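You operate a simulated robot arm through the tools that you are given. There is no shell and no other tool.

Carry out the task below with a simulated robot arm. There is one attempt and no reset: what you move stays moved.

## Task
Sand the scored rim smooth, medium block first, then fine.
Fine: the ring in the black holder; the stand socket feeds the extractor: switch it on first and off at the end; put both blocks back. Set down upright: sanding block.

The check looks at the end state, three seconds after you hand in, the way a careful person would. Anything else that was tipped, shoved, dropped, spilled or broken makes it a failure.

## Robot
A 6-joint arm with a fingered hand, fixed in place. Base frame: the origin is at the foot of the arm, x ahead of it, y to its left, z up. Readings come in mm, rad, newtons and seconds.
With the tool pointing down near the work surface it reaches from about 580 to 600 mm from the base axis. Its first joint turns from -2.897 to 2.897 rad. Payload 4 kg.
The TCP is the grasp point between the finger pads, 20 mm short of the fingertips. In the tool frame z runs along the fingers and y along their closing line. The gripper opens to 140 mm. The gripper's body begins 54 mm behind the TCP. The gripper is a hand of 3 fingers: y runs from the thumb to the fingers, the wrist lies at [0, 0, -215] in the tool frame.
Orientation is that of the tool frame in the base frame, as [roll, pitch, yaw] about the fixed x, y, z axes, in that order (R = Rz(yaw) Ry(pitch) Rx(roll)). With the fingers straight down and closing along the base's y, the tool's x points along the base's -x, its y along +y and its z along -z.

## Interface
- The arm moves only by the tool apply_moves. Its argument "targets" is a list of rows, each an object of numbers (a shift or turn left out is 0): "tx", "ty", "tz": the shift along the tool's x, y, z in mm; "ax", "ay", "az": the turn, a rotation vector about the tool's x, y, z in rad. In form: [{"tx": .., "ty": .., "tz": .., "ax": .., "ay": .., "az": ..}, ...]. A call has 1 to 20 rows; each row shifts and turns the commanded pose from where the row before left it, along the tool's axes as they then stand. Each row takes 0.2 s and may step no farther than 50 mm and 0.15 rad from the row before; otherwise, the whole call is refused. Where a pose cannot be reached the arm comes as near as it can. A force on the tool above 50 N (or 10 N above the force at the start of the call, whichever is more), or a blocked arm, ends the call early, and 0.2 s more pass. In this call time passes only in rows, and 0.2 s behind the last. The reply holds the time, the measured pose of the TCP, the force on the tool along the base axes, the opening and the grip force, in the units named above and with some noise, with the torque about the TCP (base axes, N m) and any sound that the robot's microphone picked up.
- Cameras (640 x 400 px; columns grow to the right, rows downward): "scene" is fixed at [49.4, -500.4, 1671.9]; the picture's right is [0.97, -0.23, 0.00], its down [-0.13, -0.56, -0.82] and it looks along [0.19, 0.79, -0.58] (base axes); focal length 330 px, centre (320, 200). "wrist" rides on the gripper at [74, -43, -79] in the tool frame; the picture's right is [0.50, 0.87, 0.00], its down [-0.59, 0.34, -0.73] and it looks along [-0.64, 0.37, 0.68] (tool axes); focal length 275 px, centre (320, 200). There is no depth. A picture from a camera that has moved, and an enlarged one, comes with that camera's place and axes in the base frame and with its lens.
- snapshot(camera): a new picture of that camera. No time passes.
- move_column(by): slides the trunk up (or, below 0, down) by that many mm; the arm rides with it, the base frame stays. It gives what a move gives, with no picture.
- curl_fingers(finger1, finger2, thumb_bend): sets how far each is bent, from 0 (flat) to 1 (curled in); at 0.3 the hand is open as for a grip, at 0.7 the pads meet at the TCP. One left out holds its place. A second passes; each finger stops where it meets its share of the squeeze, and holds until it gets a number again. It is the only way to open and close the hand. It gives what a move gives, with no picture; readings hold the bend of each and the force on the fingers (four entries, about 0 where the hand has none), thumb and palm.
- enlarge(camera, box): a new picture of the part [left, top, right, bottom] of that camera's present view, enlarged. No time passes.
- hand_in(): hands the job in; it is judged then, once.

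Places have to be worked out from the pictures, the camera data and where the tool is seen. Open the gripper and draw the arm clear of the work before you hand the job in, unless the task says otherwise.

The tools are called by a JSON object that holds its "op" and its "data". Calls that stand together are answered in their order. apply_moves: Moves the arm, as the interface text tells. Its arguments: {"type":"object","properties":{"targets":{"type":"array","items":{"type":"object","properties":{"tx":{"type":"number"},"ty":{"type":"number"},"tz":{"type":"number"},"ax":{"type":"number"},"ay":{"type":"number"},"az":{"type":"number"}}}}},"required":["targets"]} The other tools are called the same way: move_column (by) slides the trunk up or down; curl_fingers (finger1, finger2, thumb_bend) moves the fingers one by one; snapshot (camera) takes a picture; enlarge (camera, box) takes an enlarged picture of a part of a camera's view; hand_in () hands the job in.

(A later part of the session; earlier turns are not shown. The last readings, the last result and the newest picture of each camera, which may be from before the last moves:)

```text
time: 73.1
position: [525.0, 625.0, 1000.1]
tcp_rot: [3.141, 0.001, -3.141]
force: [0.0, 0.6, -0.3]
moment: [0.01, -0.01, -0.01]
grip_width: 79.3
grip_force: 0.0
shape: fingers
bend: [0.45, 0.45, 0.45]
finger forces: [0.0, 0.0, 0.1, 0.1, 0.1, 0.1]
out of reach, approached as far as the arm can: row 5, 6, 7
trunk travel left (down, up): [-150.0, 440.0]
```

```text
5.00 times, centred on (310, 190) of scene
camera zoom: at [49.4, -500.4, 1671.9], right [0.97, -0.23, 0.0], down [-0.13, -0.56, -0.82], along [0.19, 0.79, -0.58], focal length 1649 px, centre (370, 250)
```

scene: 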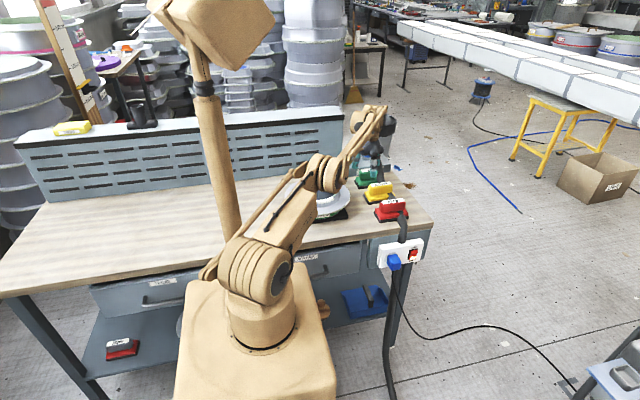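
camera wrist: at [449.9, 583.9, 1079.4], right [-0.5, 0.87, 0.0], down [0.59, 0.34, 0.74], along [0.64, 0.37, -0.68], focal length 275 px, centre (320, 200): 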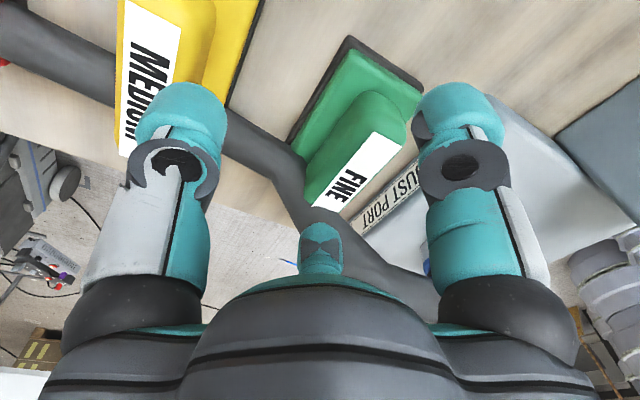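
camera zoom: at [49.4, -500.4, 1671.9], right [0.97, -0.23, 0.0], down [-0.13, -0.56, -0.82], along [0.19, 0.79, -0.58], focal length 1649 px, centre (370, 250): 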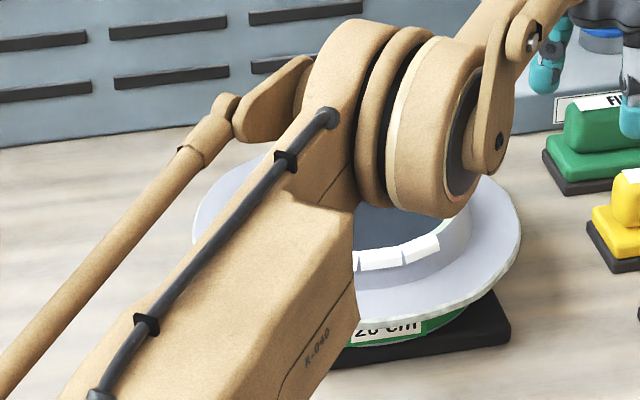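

FINE is centred at about (550, 661), and the extractor's front face is well behind at y≈737. I lean the tool 0.42 rad about y (fingers pointing forward-down, closing line still along y), then move to about (542, 667) at z≈1000.

{"op": "curl_fingers", "data": {"finger1": 0.49, "finger2": 0.49, "thumb_bend": 0.49}}

{"op": "apply_moves", "data": {"targets": [{"ay": -0.105}, {"ay": -0.105}, {"ay": -0.105}, {"ay": -0.105}, {}, {"tx": -7.8, "ty": 21, "tz": 3.5}, {"tx": -7.8, "ty": 21, "tz": 3.5}, {}]}}

{"op": "snapshot", "data": {"camera": "wrist"}}

{"op": "enlarge", "data": {"camera": "scene", "box": [335, 130, 415, 200]}}

```text
time: 74.1
position: [524.1, 627.0, 1000.2]
tcp_rot: [-3.141, 0.001, 3.14]
force: [0.1, -0.5, 0.0]
moment: [0.0, -0.02, 0.0]
grip_width: 66.7
grip_force: 0.1
shape: fingers
bend: [0.49, 0.49, 0.49]
finger forces: [0.0, 0.0, 0.1, 0.1, 0.0, 0.1]
trunk travel left (down, up): [-150.0, 440.0]
```

```text
time: 75.9
position: [542.6, 669.2, 999.4]
tcp_rot: [-3.138, 0.421, -3.141]
force: [-0.1, -0.1, -0.1]
moment: [-0.01, 0.0, 0.01]
grip_width: 67.0
grip_force: 0.0
shape: fingers
bend: [0.49, 0.49, 0.49]
finger forces: [0.1, 0.1, 0.1, 0.0, 0.1, 0.0]
trunk travel left (down, up): [-150.0, 440.0]
```

```text
taken
camera wrist: at [442.9, 626.3, 1042.9], right [-0.46, 0.87, -0.21], down [0.24, 0.34, 0.91], along [0.86, 0.37, -0.36], focal length 275 px, centre (320, 200)
```

wrist: 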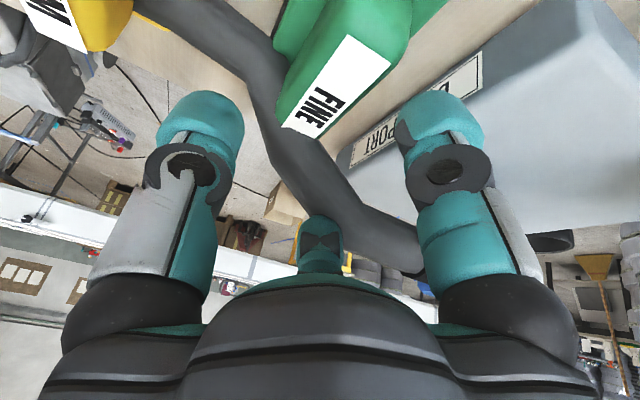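

```text
5.71 times, centred on (375, 165) of scene
camera zoom: at [49.4, -500.4, 1671.9], right [0.97, -0.23, 0.0], down [-0.13, -0.56, -0.82], along [0.19, 0.79, -0.58], focal length 1885 px, centre (6, 400)
```

zoom: 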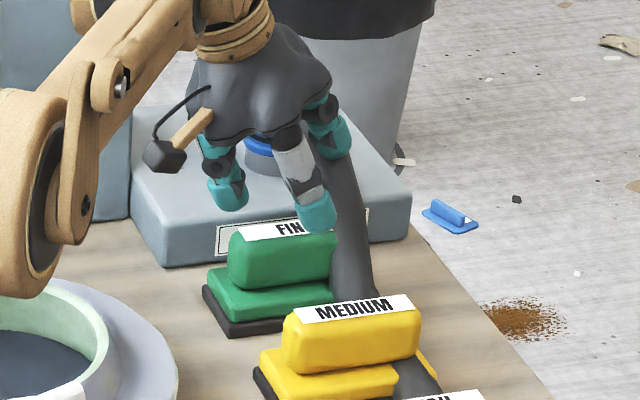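

Good, the leaned pose is reached at (542.6, 669, 999). I descend to z≈954 in 9 mm steps with a 2 mm shift in -y.

{"op": "apply_moves", "data": {"targets": [{"ty": -2}, {"tx": 3.67, "tz": 8.22}, {"tx": 3.67, "tz": 8.22}, {"tx": 3.67, "tz": 8.22}, {"tx": 3.67, "tz": 8.22}, {"tx": 3.67, "tz": 8.22}, {}]}}

{"op": "snapshot", "data": {"camera": "wrist"}}

{"op": "enlarge", "data": {"camera": "scene", "box": [335, 140, 405, 200]}}

```text
time: 77.5
position: [541.1, 665.5, 956.1]
tcp_rot: [-3.14, 0.42, 3.141]
force: [-1.4, 0.9, 0.6]
moment: [0.03, -0.02, 0.0]
grip_width: 67.0
grip_force: 0.0
shape: fingers
bend: [0.49, 0.49, 0.49]
finger forces: [0.0, 0.0, 0.0, 0.0, 0.0, 0.0]
trunk travel left (down, up): [-150.0, 440.0]
```

```text
taken
camera wrist: at [441.2, 623.5, 998.2], right [-0.46, 0.87, -0.21], down [0.24, 0.34, 0.91], along [0.86, 0.37, -0.36], focal length 275 px, centre (320, 200)
```

wrist: 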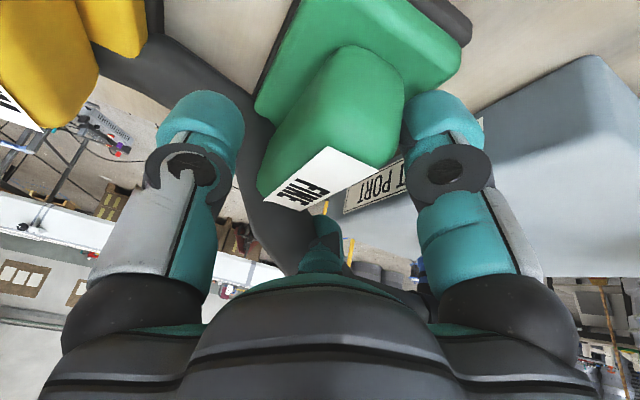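

```text
6.67 times, centred on (370, 170) of scene
camera zoom: at [49.4, -500.4, 1671.9], right [0.97, -0.23, 0.0], down [-0.13, -0.56, -0.82], along [0.19, 0.79, -0.58], focal length 2199 px, centre (-13, 400)
```

zoom: 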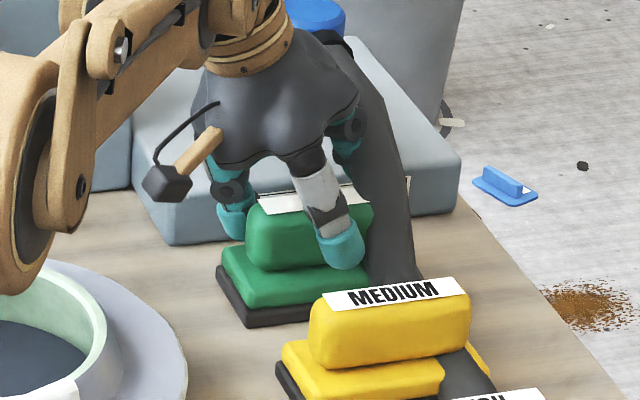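

Alignment looks right: handle between thumb and fingers. I close a bit to 0.53, lower to z≈948, then grip.

{"op": "curl_fingers", "data": {"finger1": 0.52, "finger2": 0.52, "thumb_bend": 0.53}}

{"op": "apply_moves", "data": {"targets": [{"ty": 1, "tx": 1.63, "tz": 3.65}, {"tx": 1.63, "tz": 3.65}, {}]}}

{"op": "snapshot", "data": {"camera": "wrist"}}

{"op": "enlarge", "data": {"camera": "scene", "box": [335, 140, 405, 200]}}

```text
time: 78.5
position: [541.0, 665.4, 956.1]
tcp_rot: [-3.14, 0.421, -3.14]
force: [0.0, 0.3, -0.2]
moment: [0.02, 0.0, -0.01]
grip_width: 56.3
grip_force: 0.1
shape: fingers
bend: [0.52, 0.52, 0.53]
finger forces: [0.4, 0.2, 0.1, 0.1, 0.1, 0.0]
trunk travel left (down, up): [-150.0, 440.0]
```

```text
time: 79.3
position: [538.1, 667.4, 951.3]
tcp_rot: [3.141, 0.421, 3.141]
force: [-1.5, 9.5, 23.5]
moment: [0.76, 0.73, -0.24]
grip_width: 52.8
grip_force: 12.6
shape: fingers
bend: [0.53, 0.52, 0.53]
finger forces: [25.0, 0.0, 0.0, 0.0, 0.0, 0.1]
trunk travel left (down, up): [-150.0, 440.0]
```

```text
taken
camera wrist: at [438.8, 624.2, 992.4], right [-0.46, 0.87, -0.2], down [0.23, 0.34, 0.91], along [0.86, 0.37, -0.36], focal length 275 px, centre (320, 200)
```

wrist: 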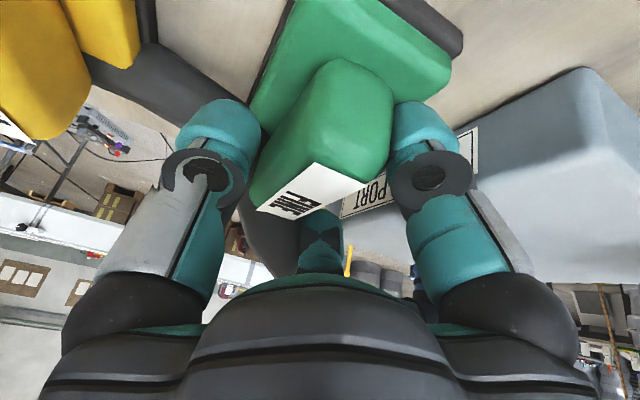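

```text
6.67 times, centred on (370, 170) of scene
camera zoom: at [49.4, -500.4, 1671.9], right [0.97, -0.23, 0.0], down [-0.13, -0.56, -0.82], along [0.19, 0.79, -0.58], focal length 2199 px, centre (-13, 400)
```

zoom: 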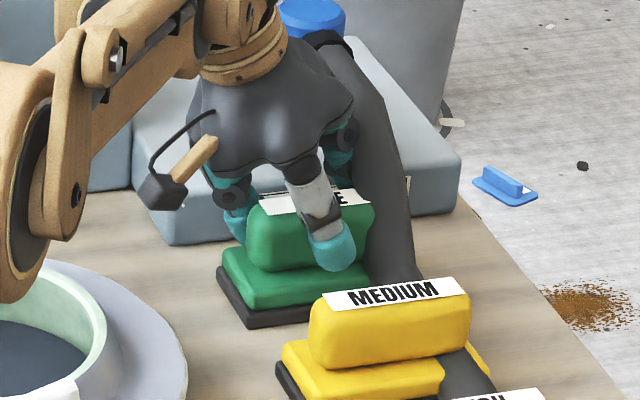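

One finger tip touched the block's base (25 N), so I raise about 4 mm to free it and then grip.

{"op": "apply_moves", "data": {"targets": [{"tx": -1.63, "tz": -3.65}, {}]}}

```text
time: 79.9
position: [542.3, 665.6, 951.7]
tcp_rot: [-3.141, 0.42, 3.141]
force: [-2.9, 2.2, 5.8]
moment: [0.15, 0.25, -0.01]
grip_width: 55.1
grip_force: 3.6
shape: fingers
bend: [0.52, 0.52, 0.53]
finger forces: [7.6, 0.1, 0.0, 0.0, 0.1, 0.0]
trunk travel left (down, up): [-150.0, 440.0]
```

A residual 7.6 N remains on that finger; I raise 1.5 mm more and then close the digits.

{"op": "apply_moves", "data": {"targets": [{"tx": -0.6, "tz": -1.4}, {}]}}

{"op": "curl_fingers", "data": {"finger1": 0.7, "finger2": 0.7, "thumb_bend": 0.7}}

{"op": "snapshot", "data": {"camera": "wrist"}}

{"op": "enlarge", "data": {"camera": "scene", "box": [335, 140, 405, 200]}}

```text
time: 80.5
position: [542.2, 666.9, 952.1]
tcp_rot: [-3.139, 0.421, -3.14]
force: [-0.4, -0.4, 0.0]
moment: [-0.03, -0.01, 0.0]
grip_width: 55.4
grip_force: 0.1
shape: fingers
bend: [0.52, 0.52, 0.53]
finger forces: [0.0, 0.0, 0.0, 0.1, 0.0, 0.2]
trunk travel left (down, up): [-150.0, 440.0]
```

```text
time: 81.5
position: [540.5, 667.0, 952.3]
tcp_rot: [-3.14, 0.421, -3.142]
force: [0.0, -0.2, -1.2]
moment: [-0.01, -0.04, -0.03]
grip_width: 41.4
grip_force: 21.8
shape: fingers
bend: [0.58, 0.58, 0.58]
finger forces: [11.2, 10.8, 0.0, 0.0, 22.3, 0.1]
trunk travel left (down, up): [-150.0, 440.0]
```

```text
taken
camera wrist: at [441.6, 624.5, 995.1], right [-0.46, 0.87, -0.21], down [0.24, 0.34, 0.91], along [0.86, 0.37, -0.36], focal length 275 px, centre (320, 200)
```

wrist: 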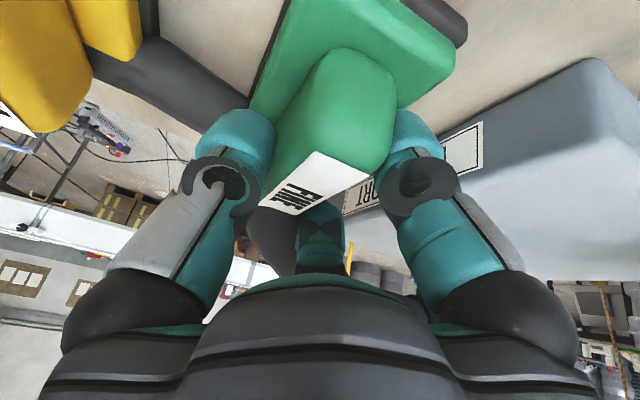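

```text
6.67 times, centred on (370, 170) of scene
camera zoom: at [49.4, -500.4, 1671.9], right [0.97, -0.23, 0.0], down [-0.13, -0.56, -0.82], along [0.19, 0.79, -0.58], focal length 2199 px, centre (-13, 400)
```

zoom: 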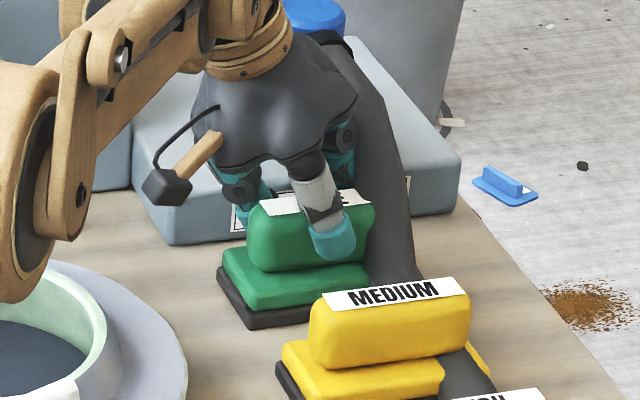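

FINE is gripped (≈22 N) without having moved. I lift it straight up 47 mm and check it hangs level.

{"op": "apply_moves", "data": {"targets": [{"tx": -2.04, "tz": -4.57}, {"tx": -4.08, "tz": -9.13}, {"tx": -6.52, "tz": -14.61}, {"tx": -6.52, "tz": -14.61}, {}]}}

{"op": "enlarge", "data": {"camera": "scene", "box": [335, 130, 415, 200]}}

{"op": "snapshot", "data": {"camera": "wrist"}}

```text
time: 82.7
position: [540.4, 667.5, 999.5]
tcp_rot: [-3.139, 0.421, -3.141]
force: [0.1, -0.3, -1.9]
moment: [0.03, 0.05, 0.01]
grip_width: 41.3
grip_force: 21.8
shape: fingers
bend: [0.58, 0.58, 0.58]
finger forces: [11.2, 10.8, 0.1, 0.0, 22.0, 0.0]
trunk travel left (down, up): [-150.0, 440.0]
```

```text
5.71 times, centred on (375, 165) of scene
camera zoom: at [49.4, -500.4, 1671.9], right [0.97, -0.23, 0.0], down [-0.13, -0.56, -0.82], along [0.19, 0.79, -0.58], focal length 1885 px, centre (6, 400)
```

zoom: 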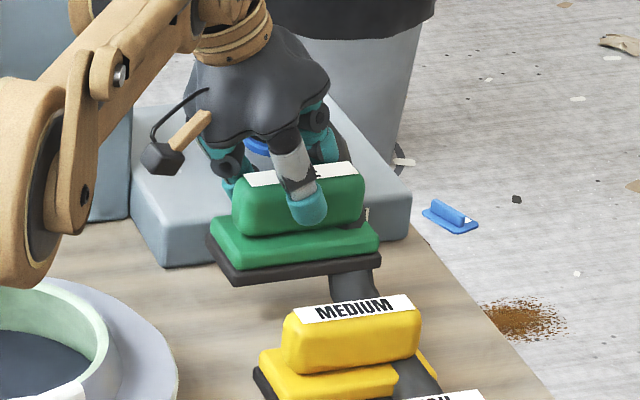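

```text
taken
camera wrist: at [441.2, 625.5, 1041.8], right [-0.46, 0.87, -0.21], down [0.24, 0.34, 0.91], along [0.86, 0.37, -0.36], focal length 275 px, centre (320, 200)
```

wrist: 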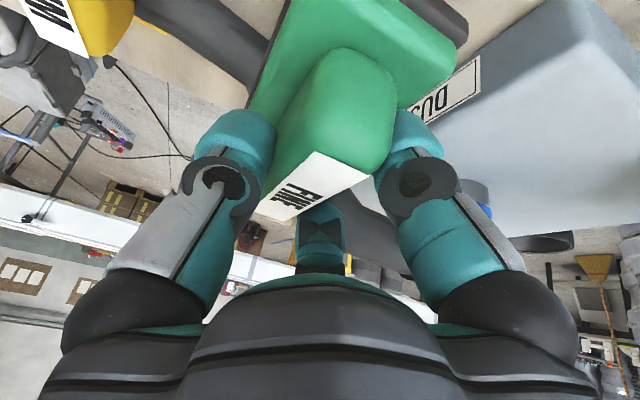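

Held level and steady. I carry it away from the other blocks while rising, then over the near side of the ring.

{"op": "apply_moves", "data": {"targets": [{"tx": 21.28, "tz": -25.93}, {"tx": 21.28, "tz": -25.93}, {"tx": 21.28, "tz": -25.93}, {"tx": 21.28, "tz": -25.93}, {"tx": 18.87, "ty": -32, "tz": -15.87}, {"tx": 18.87, "ty": -32, "tz": -15.87}, {"tx": 18.87, "ty": -32, "tz": -15.87}, {"tx": 18.87, "ty": -32, "tz": -15.87}, {"tx": 18.87, "ty": -32, "tz": -15.87}, {"tx": 18.87, "ty": -36, "tz": -15.87}, {}, {}]}}

{"op": "snapshot", "data": {"camera": "wrist"}}

{"op": "enlarge", "data": {"camera": "scene", "box": [270, 130, 360, 230]}}

```text
time: 85.3
position: [281.0, 470.0, 1101.5]
tcp_rot: [-3.14, 0.42, 3.136]
force: [0.0, 0.2, -1.4]
moment: [0.0, -0.01, 0.03]
grip_width: 40.9
grip_force: 21.6
shape: fingers
bend: [0.58, 0.58, 0.59]
finger forces: [11.3, 10.8, 0.0, 0.0, 22.1, 0.1]
trunk travel left (down, up): [-150.0, 440.0]
```

```text
taken
camera wrist: at [180.3, 428.0, 1144.7], right [-0.45, 0.87, -0.21], down [0.24, 0.34, 0.91], along [0.86, 0.36, -0.36], focal length 275 px, centre (320, 200)
```

wrist: 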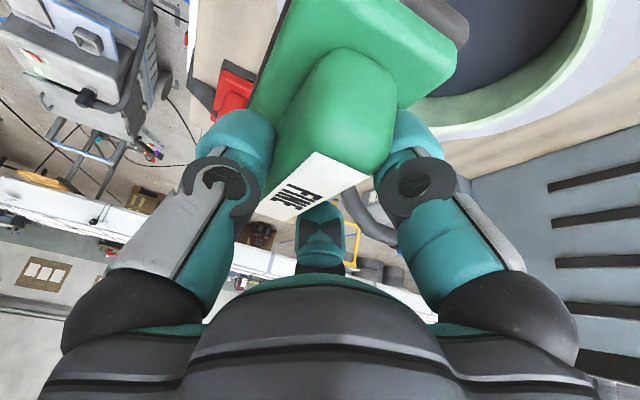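

```text
4.00 times, centred on (315, 180) of scene
camera zoom: at [49.4, -500.4, 1671.9], right [0.97, -0.23, 0.0], down [-0.13, -0.56, -0.82], along [0.19, 0.79, -0.58], focal length 1320 px, centre (340, 280)
```

zoom: 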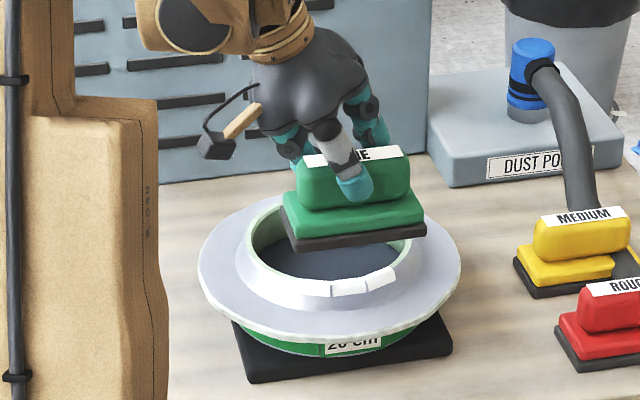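

Positioned; I descend to about 8 mm above the expected contact height (≈1041).

{"op": "apply_moves", "data": {"targets": [{"tx": 6.3, "tz": 7.9}, {"tx": 4.08, "tz": 9.13}, {"tx": 4.08, "tz": 9.13}, {"tx": 4.08, "tz": 9.13}, {"tx": 4.08, "tz": 9.13}, {}]}}

{"op": "enlarge", "data": {"camera": "scene", "box": [270, 130, 360, 230]}}

```text
time: 86.7
position: [278.6, 473.4, 1050.8]
tcp_rot: [-3.139, 0.419, 3.136]
force: [0.2, -0.4, -1.1]
moment: [0.0, 0.01, -0.01]
grip_width: 40.8
grip_force: 21.3
shape: fingers
bend: [0.58, 0.58, 0.59]
finger forces: [11.4, 10.8, 0.1, 0.0, 22.1, 0.1]
trunk travel left (down, up): [-150.0, 440.0]
```

```text
4.00 times, centred on (315, 180) of scene
camera zoom: at [49.4, -500.4, 1671.9], right [0.97, -0.23, 0.0], down [-0.13, -0.56, -0.82], along [0.19, 0.79, -0.58], focal length 1320 px, centre (340, 280)
```

zoom: 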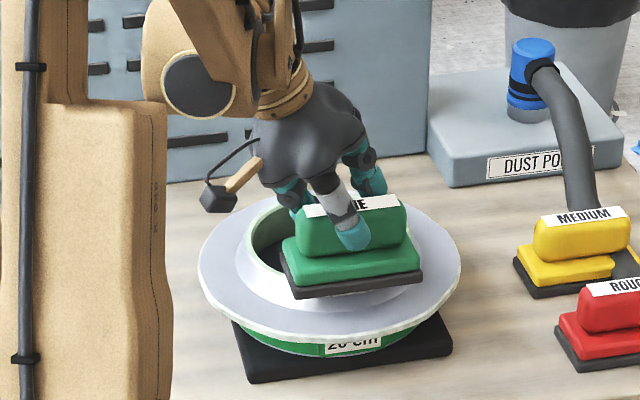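

I correct y by -4 mm and go down in small steps to find contact.

{"op": "apply_moves", "data": {"targets": [{"ty": -4}, {"tx": 0.82, "tz": 1.83}, {"tx": 0.82, "tz": 1.83}, {"tx": 0.82, "tz": 1.83}, {}]}}

{"op": "apply_moves", "data": {"targets": [{"tx": 0.82, "tz": 1.83}, {}]}}

{"op": "apply_moves", "data": {"targets": [{"tx": 0.41, "tz": 0.91}, {}]}}

```text
time: 87.9
position: [277.4, 469.9, 1044.3]
tcp_rot: [-3.141, 0.42, 3.139]
force: [0.2, -1.0, -1.5]
moment: [0.01, 0.02, 0.0]
grip_width: 41.0
grip_force: 22.0
shape: fingers
bend: [0.58, 0.58, 0.59]
finger forces: [11.3, 10.7, 0.0, 0.0, 22.1, 0.1]
trunk travel left (down, up): [-150.0, 440.0]
```

```text
time: 88.5
position: [278.0, 469.5, 1044.2]
tcp_rot: [-3.141, 0.422, -3.141]
force: [0.3, -0.8, -1.6]
moment: [0.0, 0.03, -0.02]
grip_width: 41.1
grip_force: 22.5
shape: fingers
bend: [0.58, 0.58, 0.59]
finger forces: [11.2, 10.8, 0.1, 0.0, 22.2, 0.0]
trunk travel left (down, up): [-150.0, 440.0]
```

```text
time: 89.1
position: [276.6, 469.2, 1041.0]
tcp_rot: [-3.141, 0.419, -3.141]
force: [0.8, 0.4, 11.5]
moment: [0.04, -0.11, 0.01]
grip_width: 40.5
grip_force: 23.9
shape: fingers
bend: [0.58, 0.58, 0.59]
finger forces: [13.5, 10.8, 0.1, 0.0, 22.9, 0.0]
trunk travel left (down, up): [-150.0, 440.0]
```

Contact at the predicted height with ~12 N. I stroke the fine block along x: left 24, right 48, and back.

{"op": "apply_moves", "data": {"targets": [{"tx": 7.305, "tz": -3.262}, {"tx": 7.305, "tz": -3.262}, {"tx": 7.305, "tz": -3.262}]}}

{"op": "apply_moves", "data": {"targets": [{"tx": -7.305, "tz": 3.262}, {"tx": -7.305, "tz": 3.262}, {"tx": -7.305, "tz": 3.262}, {"tx": -7.305, "tz": 3.262}, {"tx": -7.305, "tz": 3.262}, {"tx": -7.305, "tz": 3.262}]}}

{"op": "apply_moves", "data": {"targets": [{"tx": 7.305, "tz": -3.262}, {"tx": 7.305, "tz": -3.262}, {"tx": 7.305, "tz": -3.262}]}}

```text
time: 89.9
position: [260.0, 466.6, 1041.6]
tcp_rot: [-3.141, 0.42, 3.126]
force: [7.8, -0.5, 25.3]
moment: [0.08, -0.26, -0.02]
grip_width: 40.1
grip_force: 29.7
shape: fingers
bend: [0.59, 0.58, 0.58]
finger forces: [20.2, 9.6, 0.1, 0.0, 29.6, 0.0]
trunk travel left (down, up): [-150.0, 440.0]
```

```text
time: 91.3
position: [299.8, 466.8, 1041.6]
tcp_rot: [-3.14, 0.421, -3.141]
force: [-0.6, -0.6, 0.9]
moment: [0.01, 0.16, 0.0]
grip_width: 40.6
grip_force: 25.1
shape: fingers
bend: [0.58, 0.58, 0.58]
finger forces: [14.7, 11.3, 0.1, 0.0, 25.8, 0.0]
trunk travel left (down, up): [-150.0, 440.0]
```

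```text
time: 92.1
position: [280.5, 468.4, 1040.4]
tcp_rot: [-3.14, 0.42, 3.131]
force: [3.4, -1.4, 14.5]
moment: [-0.13, 0.13, 0.04]
grip_width: 40.3
grip_force: 26.2
shape: fingers
bend: [0.58, 0.58, 0.58]
finger forces: [15.6, 10.5, 0.1, 0.0, 26.8, 0.0]
trunk travel left (down, up): [-150.0, 440.0]
```

The force tapers to the right; I repeat strokes with a slight downward bias toward the right side.

{"op": "apply_moves", "data": {"targets": [{"tx": 0.12, "tz": 0.27}, {"tx": -7.24, "tz": 3.41}, {"tx": -7.24, "tz": 3.41}, {"tx": -7.24, "tz": 3.41}, {"tx": -7.24, "tz": 3.41}]}}

{"op": "apply_moves", "data": {"targets": [{"tx": 7.24, "tz": -3.41}, {"tx": 7.24, "tz": -3.41}, {"tx": 7.24, "tz": -3.41}, {"tx": 7.24, "tz": -3.41}, {"tx": 7.24, "tz": -3.41}, {"tx": 7.24, "tz": -3.41}, {"tx": 7.24, "tz": -3.41}]}}

{"op": "apply_moves", "data": {"targets": [{"tx": -7.24, "tz": 3.41}, {"tx": -7.24, "tz": 3.41}, {"tx": -7.24, "tz": 3.41}, {"tx": -7.24, "tz": 3.41}, {"tx": -7.24, "tz": 3.41}, {"tx": -7.24, "tz": 3.41}, {"tx": 7.24, "tz": -3.41}, {"tx": 7.24, "tz": -3.41}, {"tx": 7.24, "tz": -3.41}]}}

```text
time: 93.3
position: [306.5, 466.1, 1041.5]
tcp_rot: [-3.141, 0.418, -3.139]
force: [-0.1, -0.2, -1.1]
moment: [-0.06, 0.13, 0.01]
grip_width: 40.5
grip_force: 22.9
shape: fingers
bend: [0.58, 0.59, 0.59]
finger forces: [13.0, 9.9, 0.0, 0.0, 23.3, 0.0]
trunk travel left (down, up): [-150.0, 440.0]
```

```text
time: 94.9
position: [263.8, 468.9, 1038.7]
tcp_rot: [3.141, 0.42, 3.12]
force: [9.4, -3.2, 28.6]
moment: [-0.29, -0.32, 0.03]
grip_width: 39.5
grip_force: 28.4
shape: fingers
bend: [0.59, 0.59, 0.59]
finger forces: [17.2, 9.5, 0.0, 0.0, 28.8, 0.0]
trunk travel left (down, up): [-150.0, 440.0]
```

```text
time: 96.9
position: [279.9, 470.3, 1040.4]
tcp_rot: [-3.14, 0.42, 3.137]
force: [0.8, 0.2, 0.0]
moment: [-0.02, -0.02, 0.0]
grip_width: 40.4
grip_force: 24.4
shape: fingers
bend: [0.58, 0.59, 0.59]
finger forces: [13.7, 10.6, 0.0, 0.1, 24.3, 0.0]
trunk travel left (down, up): [-150.0, 440.0]
```

I lift off and move aside to inspect the three patches after the fine strokes.

{"op": "apply_moves", "data": {"targets": [{"tx": -2.04, "tz": -4.57}, {"tx": -8.16, "tz": -18.3}, {"tx": -12.2, "tz": -27.4}, {"tx": -8.16, "tz": -18.3}, {"ty": 40}, {"ty": 40}, {}]}}

{"op": "enlarge", "data": {"camera": "scene", "box": [290, 180, 350, 220]}}

{"op": "enlarge", "data": {"camera": "scene", "box": [306, 192, 338, 208]}}

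```text
time: 98.5
position: [277.4, 546.2, 1116.7]
tcp_rot: [-3.141, 0.421, -3.141]
force: [-1.2, 0.1, -2.1]
moment: [0.03, 0.03, 0.01]
grip_width: 40.5
grip_force: 23.9
shape: fingers
bend: [0.58, 0.59, 0.59]
finger forces: [13.3, 10.9, 0.1, 0.0, 24.2, 0.0]
trunk travel left (down, up): [-150.0, 440.0]
```

```text
10.00 times, centred on (320, 200) of scene
camera zoom: at [49.4, -500.4, 1671.9], right [0.97, -0.23, 0.0], down [-0.13, -0.56, -0.82], along [0.19, 0.79, -0.58], focal length 3299 px, centre (320, 200)
```

zoom: 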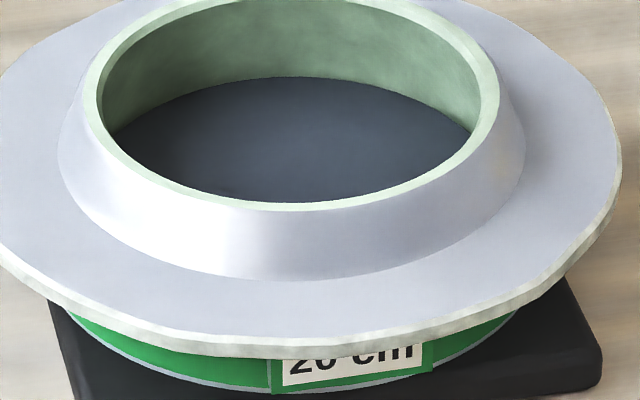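

```text
16.00 times, centred on (322, 200) of scene
camera zoom: at [49.4, -500.4, 1671.9], right [0.97, -0.23, 0.0], down [-0.13, -0.56, -0.82], along [0.19, 0.79, -0.58], focal length 5278 px, centre (288, 200)
```

zoom: 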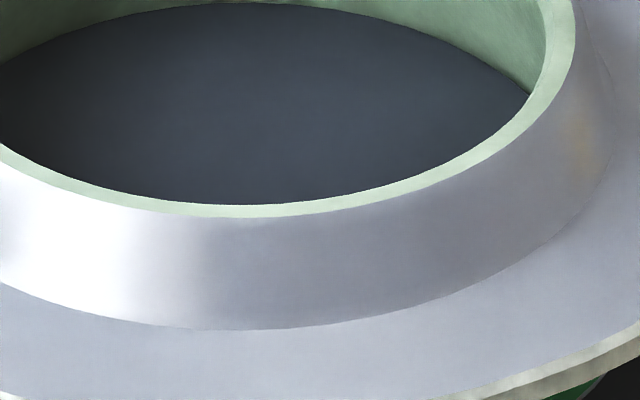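

The scored patches are gone and the rim is smooth. I now carry FINE back the way it came to above its place.

{"op": "apply_moves", "data": {"targets": [{"tx": -22.94, "ty": 24.2, "tz": 19.0}, {"tx": -22.94, "ty": 24.2, "tz": 19.0}, {"tx": -22.94, "ty": 24.2, "tz": 19.0}, {"tx": -22.94, "ty": 24.2, "tz": 19.0}, {"tx": -22.94, "ty": 24.2, "tz": 19.0}, {"tx": -19.64, "tz": 29.58}, {"tx": -19.64, "tz": 29.58}, {"tx": -19.64, "tz": 29.58}, {"tx": -19.64, "tz": 29.58}, {}, {}]}}

{"op": "snapshot", "data": {"camera": "wrist"}}

{"op": "enlarge", "data": {"camera": "scene", "box": [335, 130, 415, 200]}}

```text
time: 100.9
position: [538.5, 670.2, 1000.0]
tcp_rot: [-3.14, 0.42, 3.141]
force: [0.0, 0.5, -1.5]
moment: [-0.02, 0.04, 0.0]
grip_width: 40.3
grip_force: 22.9
shape: fingers
bend: [0.58, 0.59, 0.59]
finger forces: [12.5, 10.4, 0.1, 0.0, 23.1, 0.0]
trunk travel left (down, up): [-150.0, 440.0]
```

```text
taken
camera wrist: at [439.1, 627.2, 1042.5], right [-0.46, 0.87, -0.21], down [0.24, 0.34, 0.91], along [0.86, 0.37, -0.36], focal length 275 px, centre (320, 200)
```

wrist: 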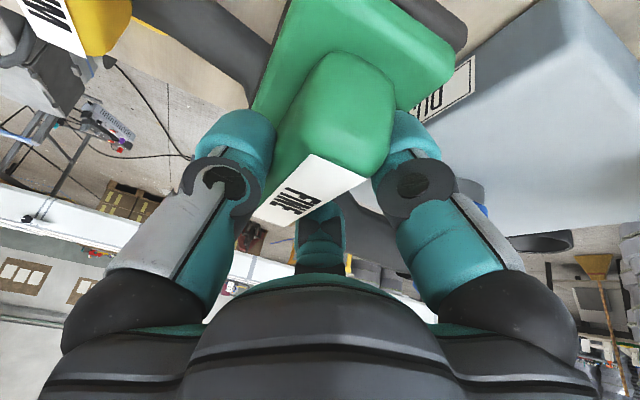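

```text
5.71 times, centred on (375, 165) of scene
camera zoom: at [49.4, -500.4, 1671.9], right [0.97, -0.23, 0.0], down [-0.13, -0.56, -0.82], along [0.19, 0.79, -0.58], focal length 1885 px, centre (6, 400)
```

zoom: 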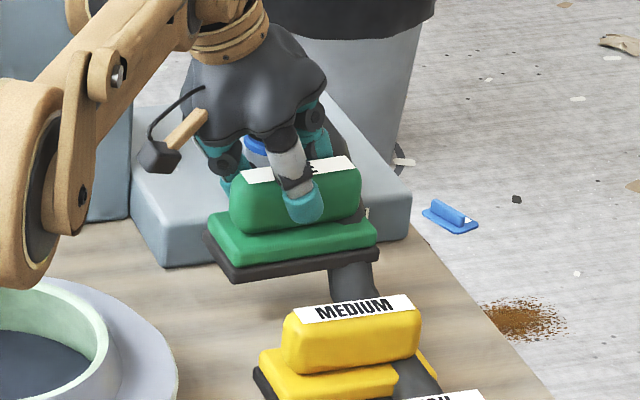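

FINE is essentially unchanged in the hand. I correct by (+2.5, -3) mm and lower to ~8 mm above set-down height.

{"op": "apply_moves", "data": {"targets": [{"tx": -2.28, "ty": -3, "tz": 1.02}, {"tx": 3.26, "tz": 7.3}, {"tx": 3.26, "tz": 7.3}, {"tx": 3.26, "tz": 7.3}, {"tx": 3.26, "tz": 7.3}, {"tx": 3.26, "tz": 7.3}, {}]}}

{"op": "apply_moves", "data": {"targets": [{"tx": 0.82, "tz": 1.83}, {"tx": 0.82, "tz": 1.83}, {"tx": 0.41, "tz": 0.91}, {}]}}

```text
time: 102.5
position: [540.5, 664.9, 960.3]
tcp_rot: [-3.138, 0.421, 3.141]
force: [0.2, -0.5, -1.3]
moment: [0.02, 0.0, -0.02]
grip_width: 39.9
grip_force: 22.9
shape: fingers
bend: [0.58, 0.59, 0.59]
finger forces: [12.5, 10.5, 0.1, 0.1, 23.1, 0.0]
trunk travel left (down, up): [-150.0, 440.0]
```

```text
time: 103.5
position: [542.1, 664.8, 955.6]
tcp_rot: [-3.138, 0.422, 3.141]
force: [-0.3, -0.5, -2.8]
moment: [0.02, 0.02, 0.04]
grip_width: 40.1
grip_force: 22.9
shape: fingers
bend: [0.58, 0.59, 0.59]
finger forces: [12.5, 10.5, 0.0, 0.0, 23.2, 0.0]
trunk travel left (down, up): [-150.0, 440.0]
```

Still free at z≈955.6. I nudge +1.5 mm in y and lower by 1 mm steps.

{"op": "apply_moves", "data": {"targets": [{"ty": 1.5, "tx": 0.41, "tz": 0.91}, {"tx": 0.41, "tz": 0.91}, {}]}}

{"op": "apply_moves", "data": {"targets": [{"tx": 0.41, "tz": 0.91}, {}]}}

{"op": "apply_moves", "data": {"targets": [{"tx": 0.41, "tz": 0.91}, {}]}}

```text
time: 104.3
position: [541.5, 666.4, 953.6]
tcp_rot: [-3.139, 0.421, -3.14]
force: [-1.3, -0.3, -1.4]
moment: [0.0, 0.02, -0.02]
grip_width: 40.1
grip_force: 23.0
shape: fingers
bend: [0.58, 0.59, 0.59]
finger forces: [12.5, 10.5, 0.1, 0.0, 23.1, 0.0]
trunk travel left (down, up): [-150.0, 440.0]
```

```text
time: 104.9
position: [541.6, 665.5, 952.5]
tcp_rot: [-3.139, 0.421, 3.14]
force: [-0.5, 1.0, -1.5]
moment: [-0.03, 0.02, 0.01]
grip_width: 40.3
grip_force: 22.4
shape: fingers
bend: [0.58, 0.59, 0.59]
finger forces: [12.5, 10.5, 0.0, 0.0, 23.1, 0.0]
trunk travel left (down, up): [-150.0, 440.0]
```

```text
time: 105.5
position: [542.5, 664.6, 951.4]
tcp_rot: [-3.139, 0.421, -3.141]
force: [0.5, 0.1, -1.1]
moment: [-0.03, 0.06, 0.01]
grip_width: 40.4
grip_force: 22.5
shape: fingers
bend: [0.58, 0.59, 0.59]
finger forces: [12.7, 10.6, 0.0, 0.0, 23.1, 0.0]
trunk travel left (down, up): [-150.0, 440.0]
```

Nearly touching; another small step down.

{"op": "apply_moves", "data": {"targets": [{"tx": 0.41, "tz": 0.91}, {}]}}

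{"op": "apply_moves", "data": {"targets": [{"tx": 0.2, "tz": 0.46}, {}]}}

```text
time: 106.1
position: [541.6, 666.5, 950.6]
tcp_rot: [-3.141, 0.422, 3.141]
force: [0.9, 0.4, 0.2]
moment: [-0.08, 0.1, 0.06]
grip_width: 39.9
grip_force: 23.4
shape: fingers
bend: [0.58, 0.59, 0.59]
finger forces: [12.6, 11.0, 0.1, 0.1, 23.5, 0.0]
trunk travel left (down, up): [-150.0, 440.0]
```

```text
time: 106.7
position: [541.4, 666.4, 949.6]
tcp_rot: [-3.14, 0.42, -3.14]
force: [1.5, 1.6, 3.4]
moment: [-0.15, 0.13, 0.02]
grip_width: 40.2
grip_force: 24.4
shape: fingers
bend: [0.58, 0.59, 0.59]
finger forces: [13.5, 11.3, 0.1, 0.0, 23.6, 0.0]
trunk travel left (down, up): [-150.0, 440.0]
```

The block rests on the table (~5 N). To avoid pressing a finger tip on its base, I release only slightly (0.56) first, then raise a few mm before opening further.

{"op": "apply_moves", "data": {"targets": [{"tx": 0.15, "tz": 0.35}, {}]}}

{"op": "curl_fingers", "data": {"finger1": 0.56, "finger2": 0.56, "thumb_bend": 0.54}}

{"op": "enlarge", "data": {"camera": "scene", "box": [335, 140, 405, 200]}}

```text
time: 107.3
position: [540.3, 665.0, 950.5]
tcp_rot: [-3.141, 0.42, 3.141]
force: [2.8, 3.7, 9.5]
moment: [-0.15, 0.08, 0.01]
grip_width: 40.0
grip_force: 26.3
shape: fingers
bend: [0.58, 0.59, 0.59]
finger forces: [15.0, 12.4, 0.0, 0.0, 24.0, 0.1]
trunk travel left (down, up): [-150.0, 440.0]
```

```text
time: 108.3
position: [541.8, 666.8, 949.4]
tcp_rot: [-3.14, 0.42, -3.141]
force: [0.3, 0.5, 0.0]
moment: [0.01, -0.02, -0.02]
grip_width: 47.9
grip_force: 0.0
shape: fingers
bend: [0.56, 0.56, 0.54]
finger forces: [0.0, 0.3, 0.0, 0.0, 0.0, 0.0]
trunk travel left (down, up): [-150.0, 440.0]
```

```text
6.67 times, centred on (370, 170) of scene
camera zoom: at [49.4, -500.4, 1671.9], right [0.97, -0.23, 0.0], down [-0.13, -0.56, -0.82], along [0.19, 0.79, -0.58], focal length 2199 px, centre (-13, 400)
```

zoom: 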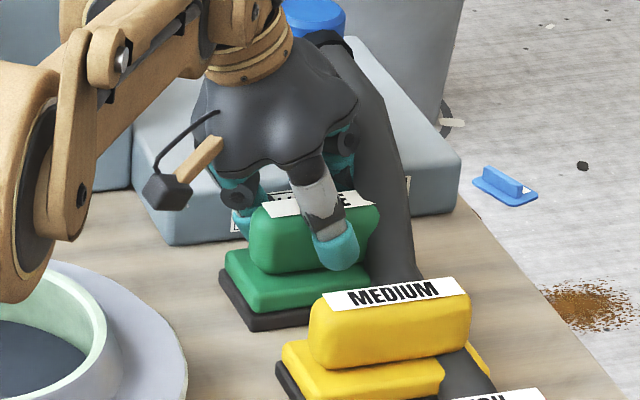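

Released with the block flat in its original place. I raise 6 mm with a slight +y shift, open further, then lift clear.

{"op": "apply_moves", "data": {"targets": [{"ty": 1.5}, {"tx": -1.22, "tz": -2.74}, {"tx": -1.22, "tz": -2.74}, {}]}}

{"op": "curl_fingers", "data": {"finger1": 0.48, "finger2": 0.48, "thumb_bend": 0.48}}

{"op": "apply_moves", "data": {"targets": [{"tx": -4.08, "tz": -9.13}, {"tx": -6.12, "tz": -13.7}, {"tx": -8.16, "tz": -18.26}, {}]}}

{"op": "enlarge", "data": {"camera": "scene", "box": [335, 130, 435, 230]}}

```text
time: 109.3
position: [542.9, 668.3, 955.7]
tcp_rot: [-3.14, 0.42, -3.141]
force: [0.9, 0.0, -0.1]
moment: [0.03, -0.01, 0.02]
grip_width: 47.9
grip_force: 0.4
shape: fingers
bend: [0.56, 0.56, 0.54]
finger forces: [0.1, 0.0, 0.1, 0.1, 0.3, 0.1]
trunk travel left (down, up): [-150.0, 440.0]
```

```text
time: 110.3
position: [541.8, 668.0, 956.0]
tcp_rot: [-3.14, 0.421, -3.141]
force: [0.0, -0.8, 0.9]
moment: [0.02, 0.0, -0.01]
grip_width: 69.7
grip_force: 0.0
shape: fingers
bend: [0.48, 0.48, 0.48]
finger forces: [0.0, 0.0, 0.0, 0.0, 0.0, 0.1]
trunk travel left (down, up): [-150.0, 440.0]
```

```text
time: 111.3
position: [543.5, 667.6, 999.0]
tcp_rot: [-3.139, 0.42, 3.141]
force: [-0.6, -0.8, -0.7]
moment: [-0.02, 0.02, 0.0]
grip_width: 70.0
grip_force: 0.0
shape: fingers
bend: [0.48, 0.48, 0.48]
finger forces: [0.0, 0.1, 0.1, 0.0, 0.1, 0.0]
trunk travel left (down, up): [-150.0, 440.0]
```

```text
4.00 times, centred on (385, 180) of scene
camera zoom: at [49.4, -500.4, 1671.9], right [0.97, -0.23, 0.0], down [-0.13, -0.56, -0.82], along [0.19, 0.79, -0.58], focal length 1320 px, centre (60, 280)
```

zoom: 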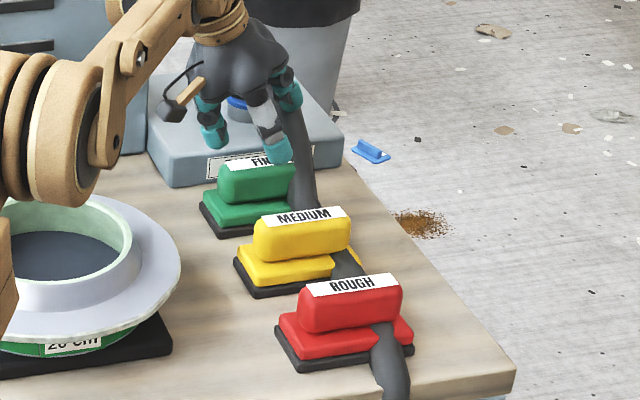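

Both blocks stand upright in their places and match their original image positions. I rise and withdraw from the blocks, undoing the lean.

{"op": "apply_moves", "data": {"targets": [{"tx": 10.1, "tz": -26.4}, {"tx": 10.1, "tz": -26.4}, {"tx": 10.1, "tz": -26.4}, {"tx": -6.12, "ty": -40, "tz": -13.7}, {"tx": -6.12, "ty": -40, "tz": -13.7}, {"tx": -6.12, "ty": -40, "tz": -13.7}, {"ay": 0.105}, {"ay": 0.105}, {"ay": 0.105}, {"ay": 0.105}, {}]}}

{"op": "snapshot", "data": {"camera": "wrist"}}

{"op": "enlarge", "data": {"camera": "wrist", "box": [220, 0, 440, 180]}}

```text
time: 113.7
position: [481.0, 548.2, 1106.7]
tcp_rot: [-3.139, -0.002, 3.141]
force: [-0.2, 0.4, 0.0]
moment: [-0.02, 0.03, 0.0]
grip_width: 70.0
grip_force: 0.0
shape: fingers
bend: [0.48, 0.48, 0.48]
finger forces: [0.0, 0.1, 0.0, 0.0, 0.1, 0.0]
trunk travel left (down, up): [-150.0, 440.0]
```

```text
taken
camera wrist: at [407.1, 506.1, 1185.9], right [-0.5, 0.87, 0.0], down [0.59, 0.34, 0.73], along [0.64, 0.37, -0.68], focal length 275 px, centre (320, 200)
```

wrist: 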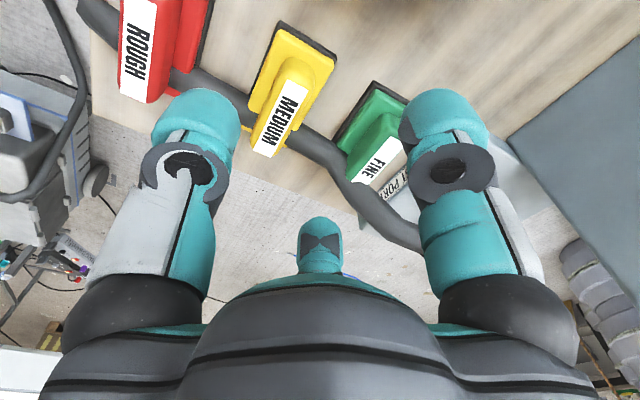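

```text
2.22 times, centred on (330, 90) of wrist
camera zoom: at [407.1, 506.1, 1185.9], right [-0.5, 0.87, 0.0], down [0.59, 0.34, 0.73], along [0.64, 0.37, -0.68], focal length 612 px, centre (298, 444)
```

zoom: 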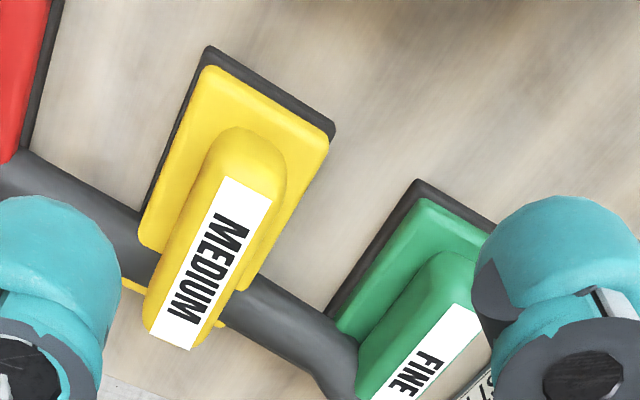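

MEDIUM reads (552, 543) and FINE within ~5 mm of where it stood. Now the switch-off: I move in front of the bench and turn the tool to point along +y again.

{"op": "apply_moves", "data": {"targets": [{"tx": -14.9, "ty": -39.7, "tz": -5.4}, {"tx": -14.9, "ty": -39.7, "tz": -5.4}, {"tx": -14.9, "ty": -39.7, "tz": -5.4}, {"tx": -14.9, "ty": -39.7, "tz": -5.4}, {"tx": -14.9, "ty": -39.7, "tz": -5.4}, {"tx": -14.9, "ty": -39.7, "tz": -5.4}, {"tx": -14.9, "ty": -39.7, "tz": -5.4}, {"tx": -14.9, "ty": -39.7, "tz": -5.4}, {"ax": -0.1428}, {"ax": -0.1428}, {"ax": -0.1428}, {"ax": -0.1428}, {"ax": -0.1428}, {"ax": -0.1428}, {"ax": -0.1428}, {"ax": -0.1428}, {"ax": -0.1428}, {"ax": -0.1428}, {"ax": -0.1428}, {}]}}

{"op": "curl_fingers", "data": {"finger1": 1.0, "finger2": 1.0, "thumb_bend": 0.3}}

```text
time: 117.9
position: [602.1, 230.2, 1148.6]
tcp_rot: [1.57, 0.0, 3.141]
force: [0.8, 0.0, 0.0]
moment: [0.05, 0.03, 0.01]
grip_width: 69.9
grip_force: 0.1
shape: fingers
bend: [0.48, 0.48, 0.48]
finger forces: [0.0, 0.0, 0.1, 0.1, 0.1, 0.0]
trunk travel left (down, up): [-150.0, 440.0]
```

```text
time: 118.9
position: [600.7, 231.0, 1149.4]
tcp_rot: [1.574, -0.002, 3.14]
force: [0.3, -0.1, -0.2]
moment: [0.03, -0.02, 0.03]
grip_width: 70.2
grip_force: 0.1
shape: fingers
bend: [0.74, 0.74, 0.3]
finger forces: [0.0, 0.1, 0.1, 0.0, 0.1, 0.1]
trunk travel left (down, up): [-150.0, 440.0]
```

Hand configured as before (thumb protruding below). I lower to z≈952 at y≈200, then lower the trunk by 100.

{"op": "apply_moves", "data": {"targets": [{"tx": -3, "ty": -40, "tz": -6}, {"tx": -3, "ty": -40, "tz": -6}, {"tx": -3, "ty": -40, "tz": -6}, {"tx": -3, "ty": -40, "tz": -6}, {"tx": -3, "ty": -37, "tz": -6}, {}]}}

{"op": "move_column", "data": {"by": -100}}

{"op": "snapshot", "data": {"camera": "wrist"}}

```text
time: 120.3
position: [613.5, 197.2, 951.9]
tcp_rot: [1.574, 0.0, 3.142]
force: [-0.3, -0.5, 1.1]
moment: [-0.01, 0.01, 0.01]
grip_width: 70.3
grip_force: 0.0
shape: fingers
bend: [0.74, 0.74, 0.3]
finger forces: [0.0, 0.0, 0.0, 0.0, 0.0, 0.0]
trunk travel left (down, up): [-150.0, 440.0]
```

```text
time: 121.6
position: [614.2, 196.7, 852.4]
tcp_rot: [1.573, 0.001, -3.141]
force: [-0.1, -0.7, 0.5]
moment: [0.0, -0.02, 0.01]
grip_width: 70.1
grip_force: 0.0
shape: fingers
bend: [0.74, 0.74, 0.3]
finger forces: [0.0, 0.1, 0.0, 0.0, 0.0, 0.1]
trunk travel left (down, up): [-50.0, 540.0]
```

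```text
taken
camera wrist: at [540.4, 119.3, 809.7], right [-0.5, 0.0, 0.87], down [0.59, -0.73, 0.34], along [0.64, 0.68, 0.37], focal length 275 px, centre (320, 200)
```

wrist: 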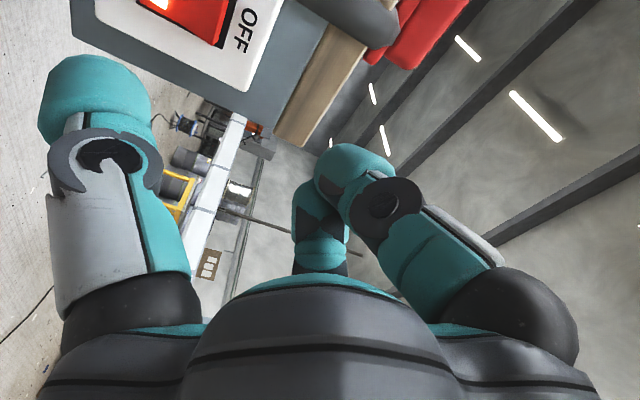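

The rocker is still lit with its upper end out. For the OFF half I mirror the earlier height (TCP z≈860) and close in to y≈275.

{"op": "apply_moves", "data": {"targets": [{"ty": 7.5, "tz": 10}, {"tz": 20}, {"tz": 20}, {"tz": 14}, {"tz": 12}, {}]}}

{"op": "snapshot", "data": {"camera": "wrist"}}

```text
time: 123.0
position: [613.8, 274.8, 857.2]
tcp_rot: [1.572, 0.0, 3.141]
force: [-0.2, 0.0, -0.3]
moment: [-0.03, -0.04, -0.04]
grip_width: 70.1
grip_force: 0.0
shape: fingers
bend: [0.74, 0.74, 0.3]
finger forces: [0.1, 0.1, 0.0, 0.1, 0.0, 0.0]
trunk travel left (down, up): [-50.0, 540.0]
```

```text
taken
camera wrist: at [539.1, 196.7, 815.6], right [-0.5, 0.0, 0.87], down [0.59, -0.73, 0.34], along [0.64, 0.68, 0.37], focal length 275 px, centre (320, 200)
```

wrist: 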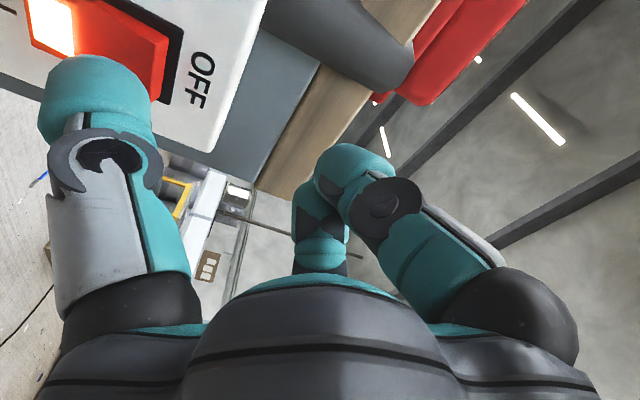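

The thumb line projects on the upper part of the red rocker. I press forward in 3 mm steps.

{"op": "apply_moves", "data": {"targets": [{"ty": 1.5, "tz": 3}, {"tz": 3}, {"tz": 3}, {"tz": 3}, {"tz": 3}, {}]}}

{"op": "snapshot", "data": {"camera": "wrist"}}

```text
time: 124.4
position: [614.3, 289.2, 861.3]
tcp_rot: [1.573, -0.001, -3.141]
force: [0.5, -0.6, 1.0]
moment: [-0.05, -0.03, -0.01]
grip_width: 70.0
grip_force: 0.7
shape: fingers
bend: [0.74, 0.74, 0.3]
finger forces: [0.1, 0.0, 0.0, 0.0, 0.7, 0.0]
trunk travel left (down, up): [-50.0, 540.0]
```

```text
taken
camera wrist: at [540.5, 210.4, 818.3], right [-0.5, 0.0, 0.87], down [0.59, -0.73, 0.34], along [0.64, 0.68, 0.37], focal length 275 px, centre (320, 200)
```

wrist: 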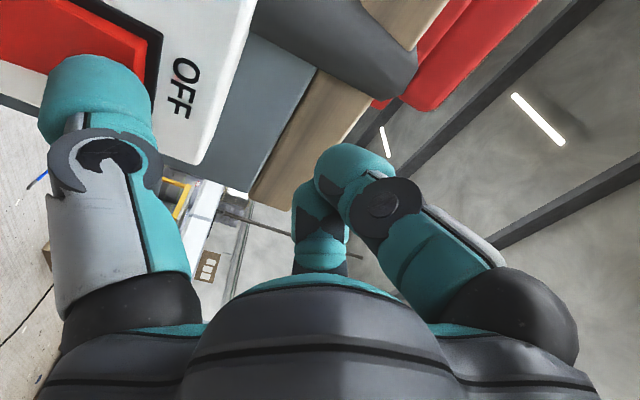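

The glow is gone, so the rocker has flipped. I back off and verify that it stays off.

{"op": "apply_moves", "data": {"targets": [{"tz": -8}, {"tz": -20}, {"tz": -30}, {"tz": -30}, {}]}}

{"op": "apply_moves", "data": {"targets": [{"ty": -30}, {"ty": -30}, {}]}}

{"op": "snapshot", "data": {"camera": "wrist"}}

{"op": "enlarge", "data": {"camera": "wrist", "box": [150, 0, 400, 150]}}

```text
time: 125.6
position: [613.2, 199.7, 861.7]
tcp_rot: [1.573, 0.001, 3.141]
force: [0.2, 0.6, -0.3]
moment: [-0.01, 0.0, -0.01]
grip_width: 70.1
grip_force: 0.1
shape: fingers
bend: [0.74, 0.74, 0.3]
finger forces: [0.1, 0.0, 0.1, 0.1, 0.0, 0.0]
trunk travel left (down, up): [-50.0, 540.0]
```

```text
time: 126.4
position: [613.5, 200.6, 801.8]
tcp_rot: [1.573, 0.001, 3.141]
force: [-0.4, 0.3, 0.8]
moment: [0.02, -0.01, 0.01]
grip_width: 70.3
grip_force: 0.1
shape: fingers
bend: [0.74, 0.74, 0.3]
finger forces: [0.0, 0.1, 0.0, 0.0, 0.0, 0.0]
trunk travel left (down, up): [-50.0, 540.0]
```

```text
taken
camera wrist: at [539.6, 122.2, 758.8], right [-0.5, 0.0, 0.87], down [0.59, -0.73, 0.34], along [0.64, 0.68, 0.37], focal length 275 px, centre (320, 200)
```

wrist: 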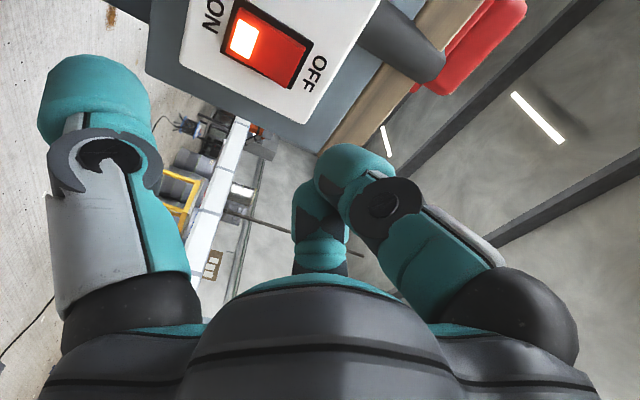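

```text
2.56 times, centred on (275, 75) of wrist
camera zoom: at [539.6, 122.2, 758.8], right [-0.5, 0.0, 0.87], down [0.59, -0.73, 0.34], along [0.64, 0.68, 0.37], focal length 705 px, centre (435, 520)
```

zoom: 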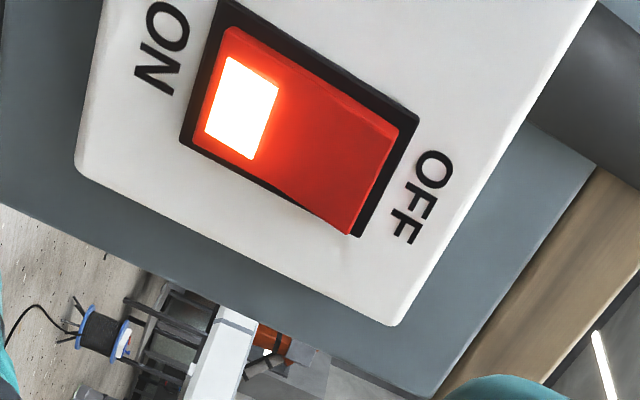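

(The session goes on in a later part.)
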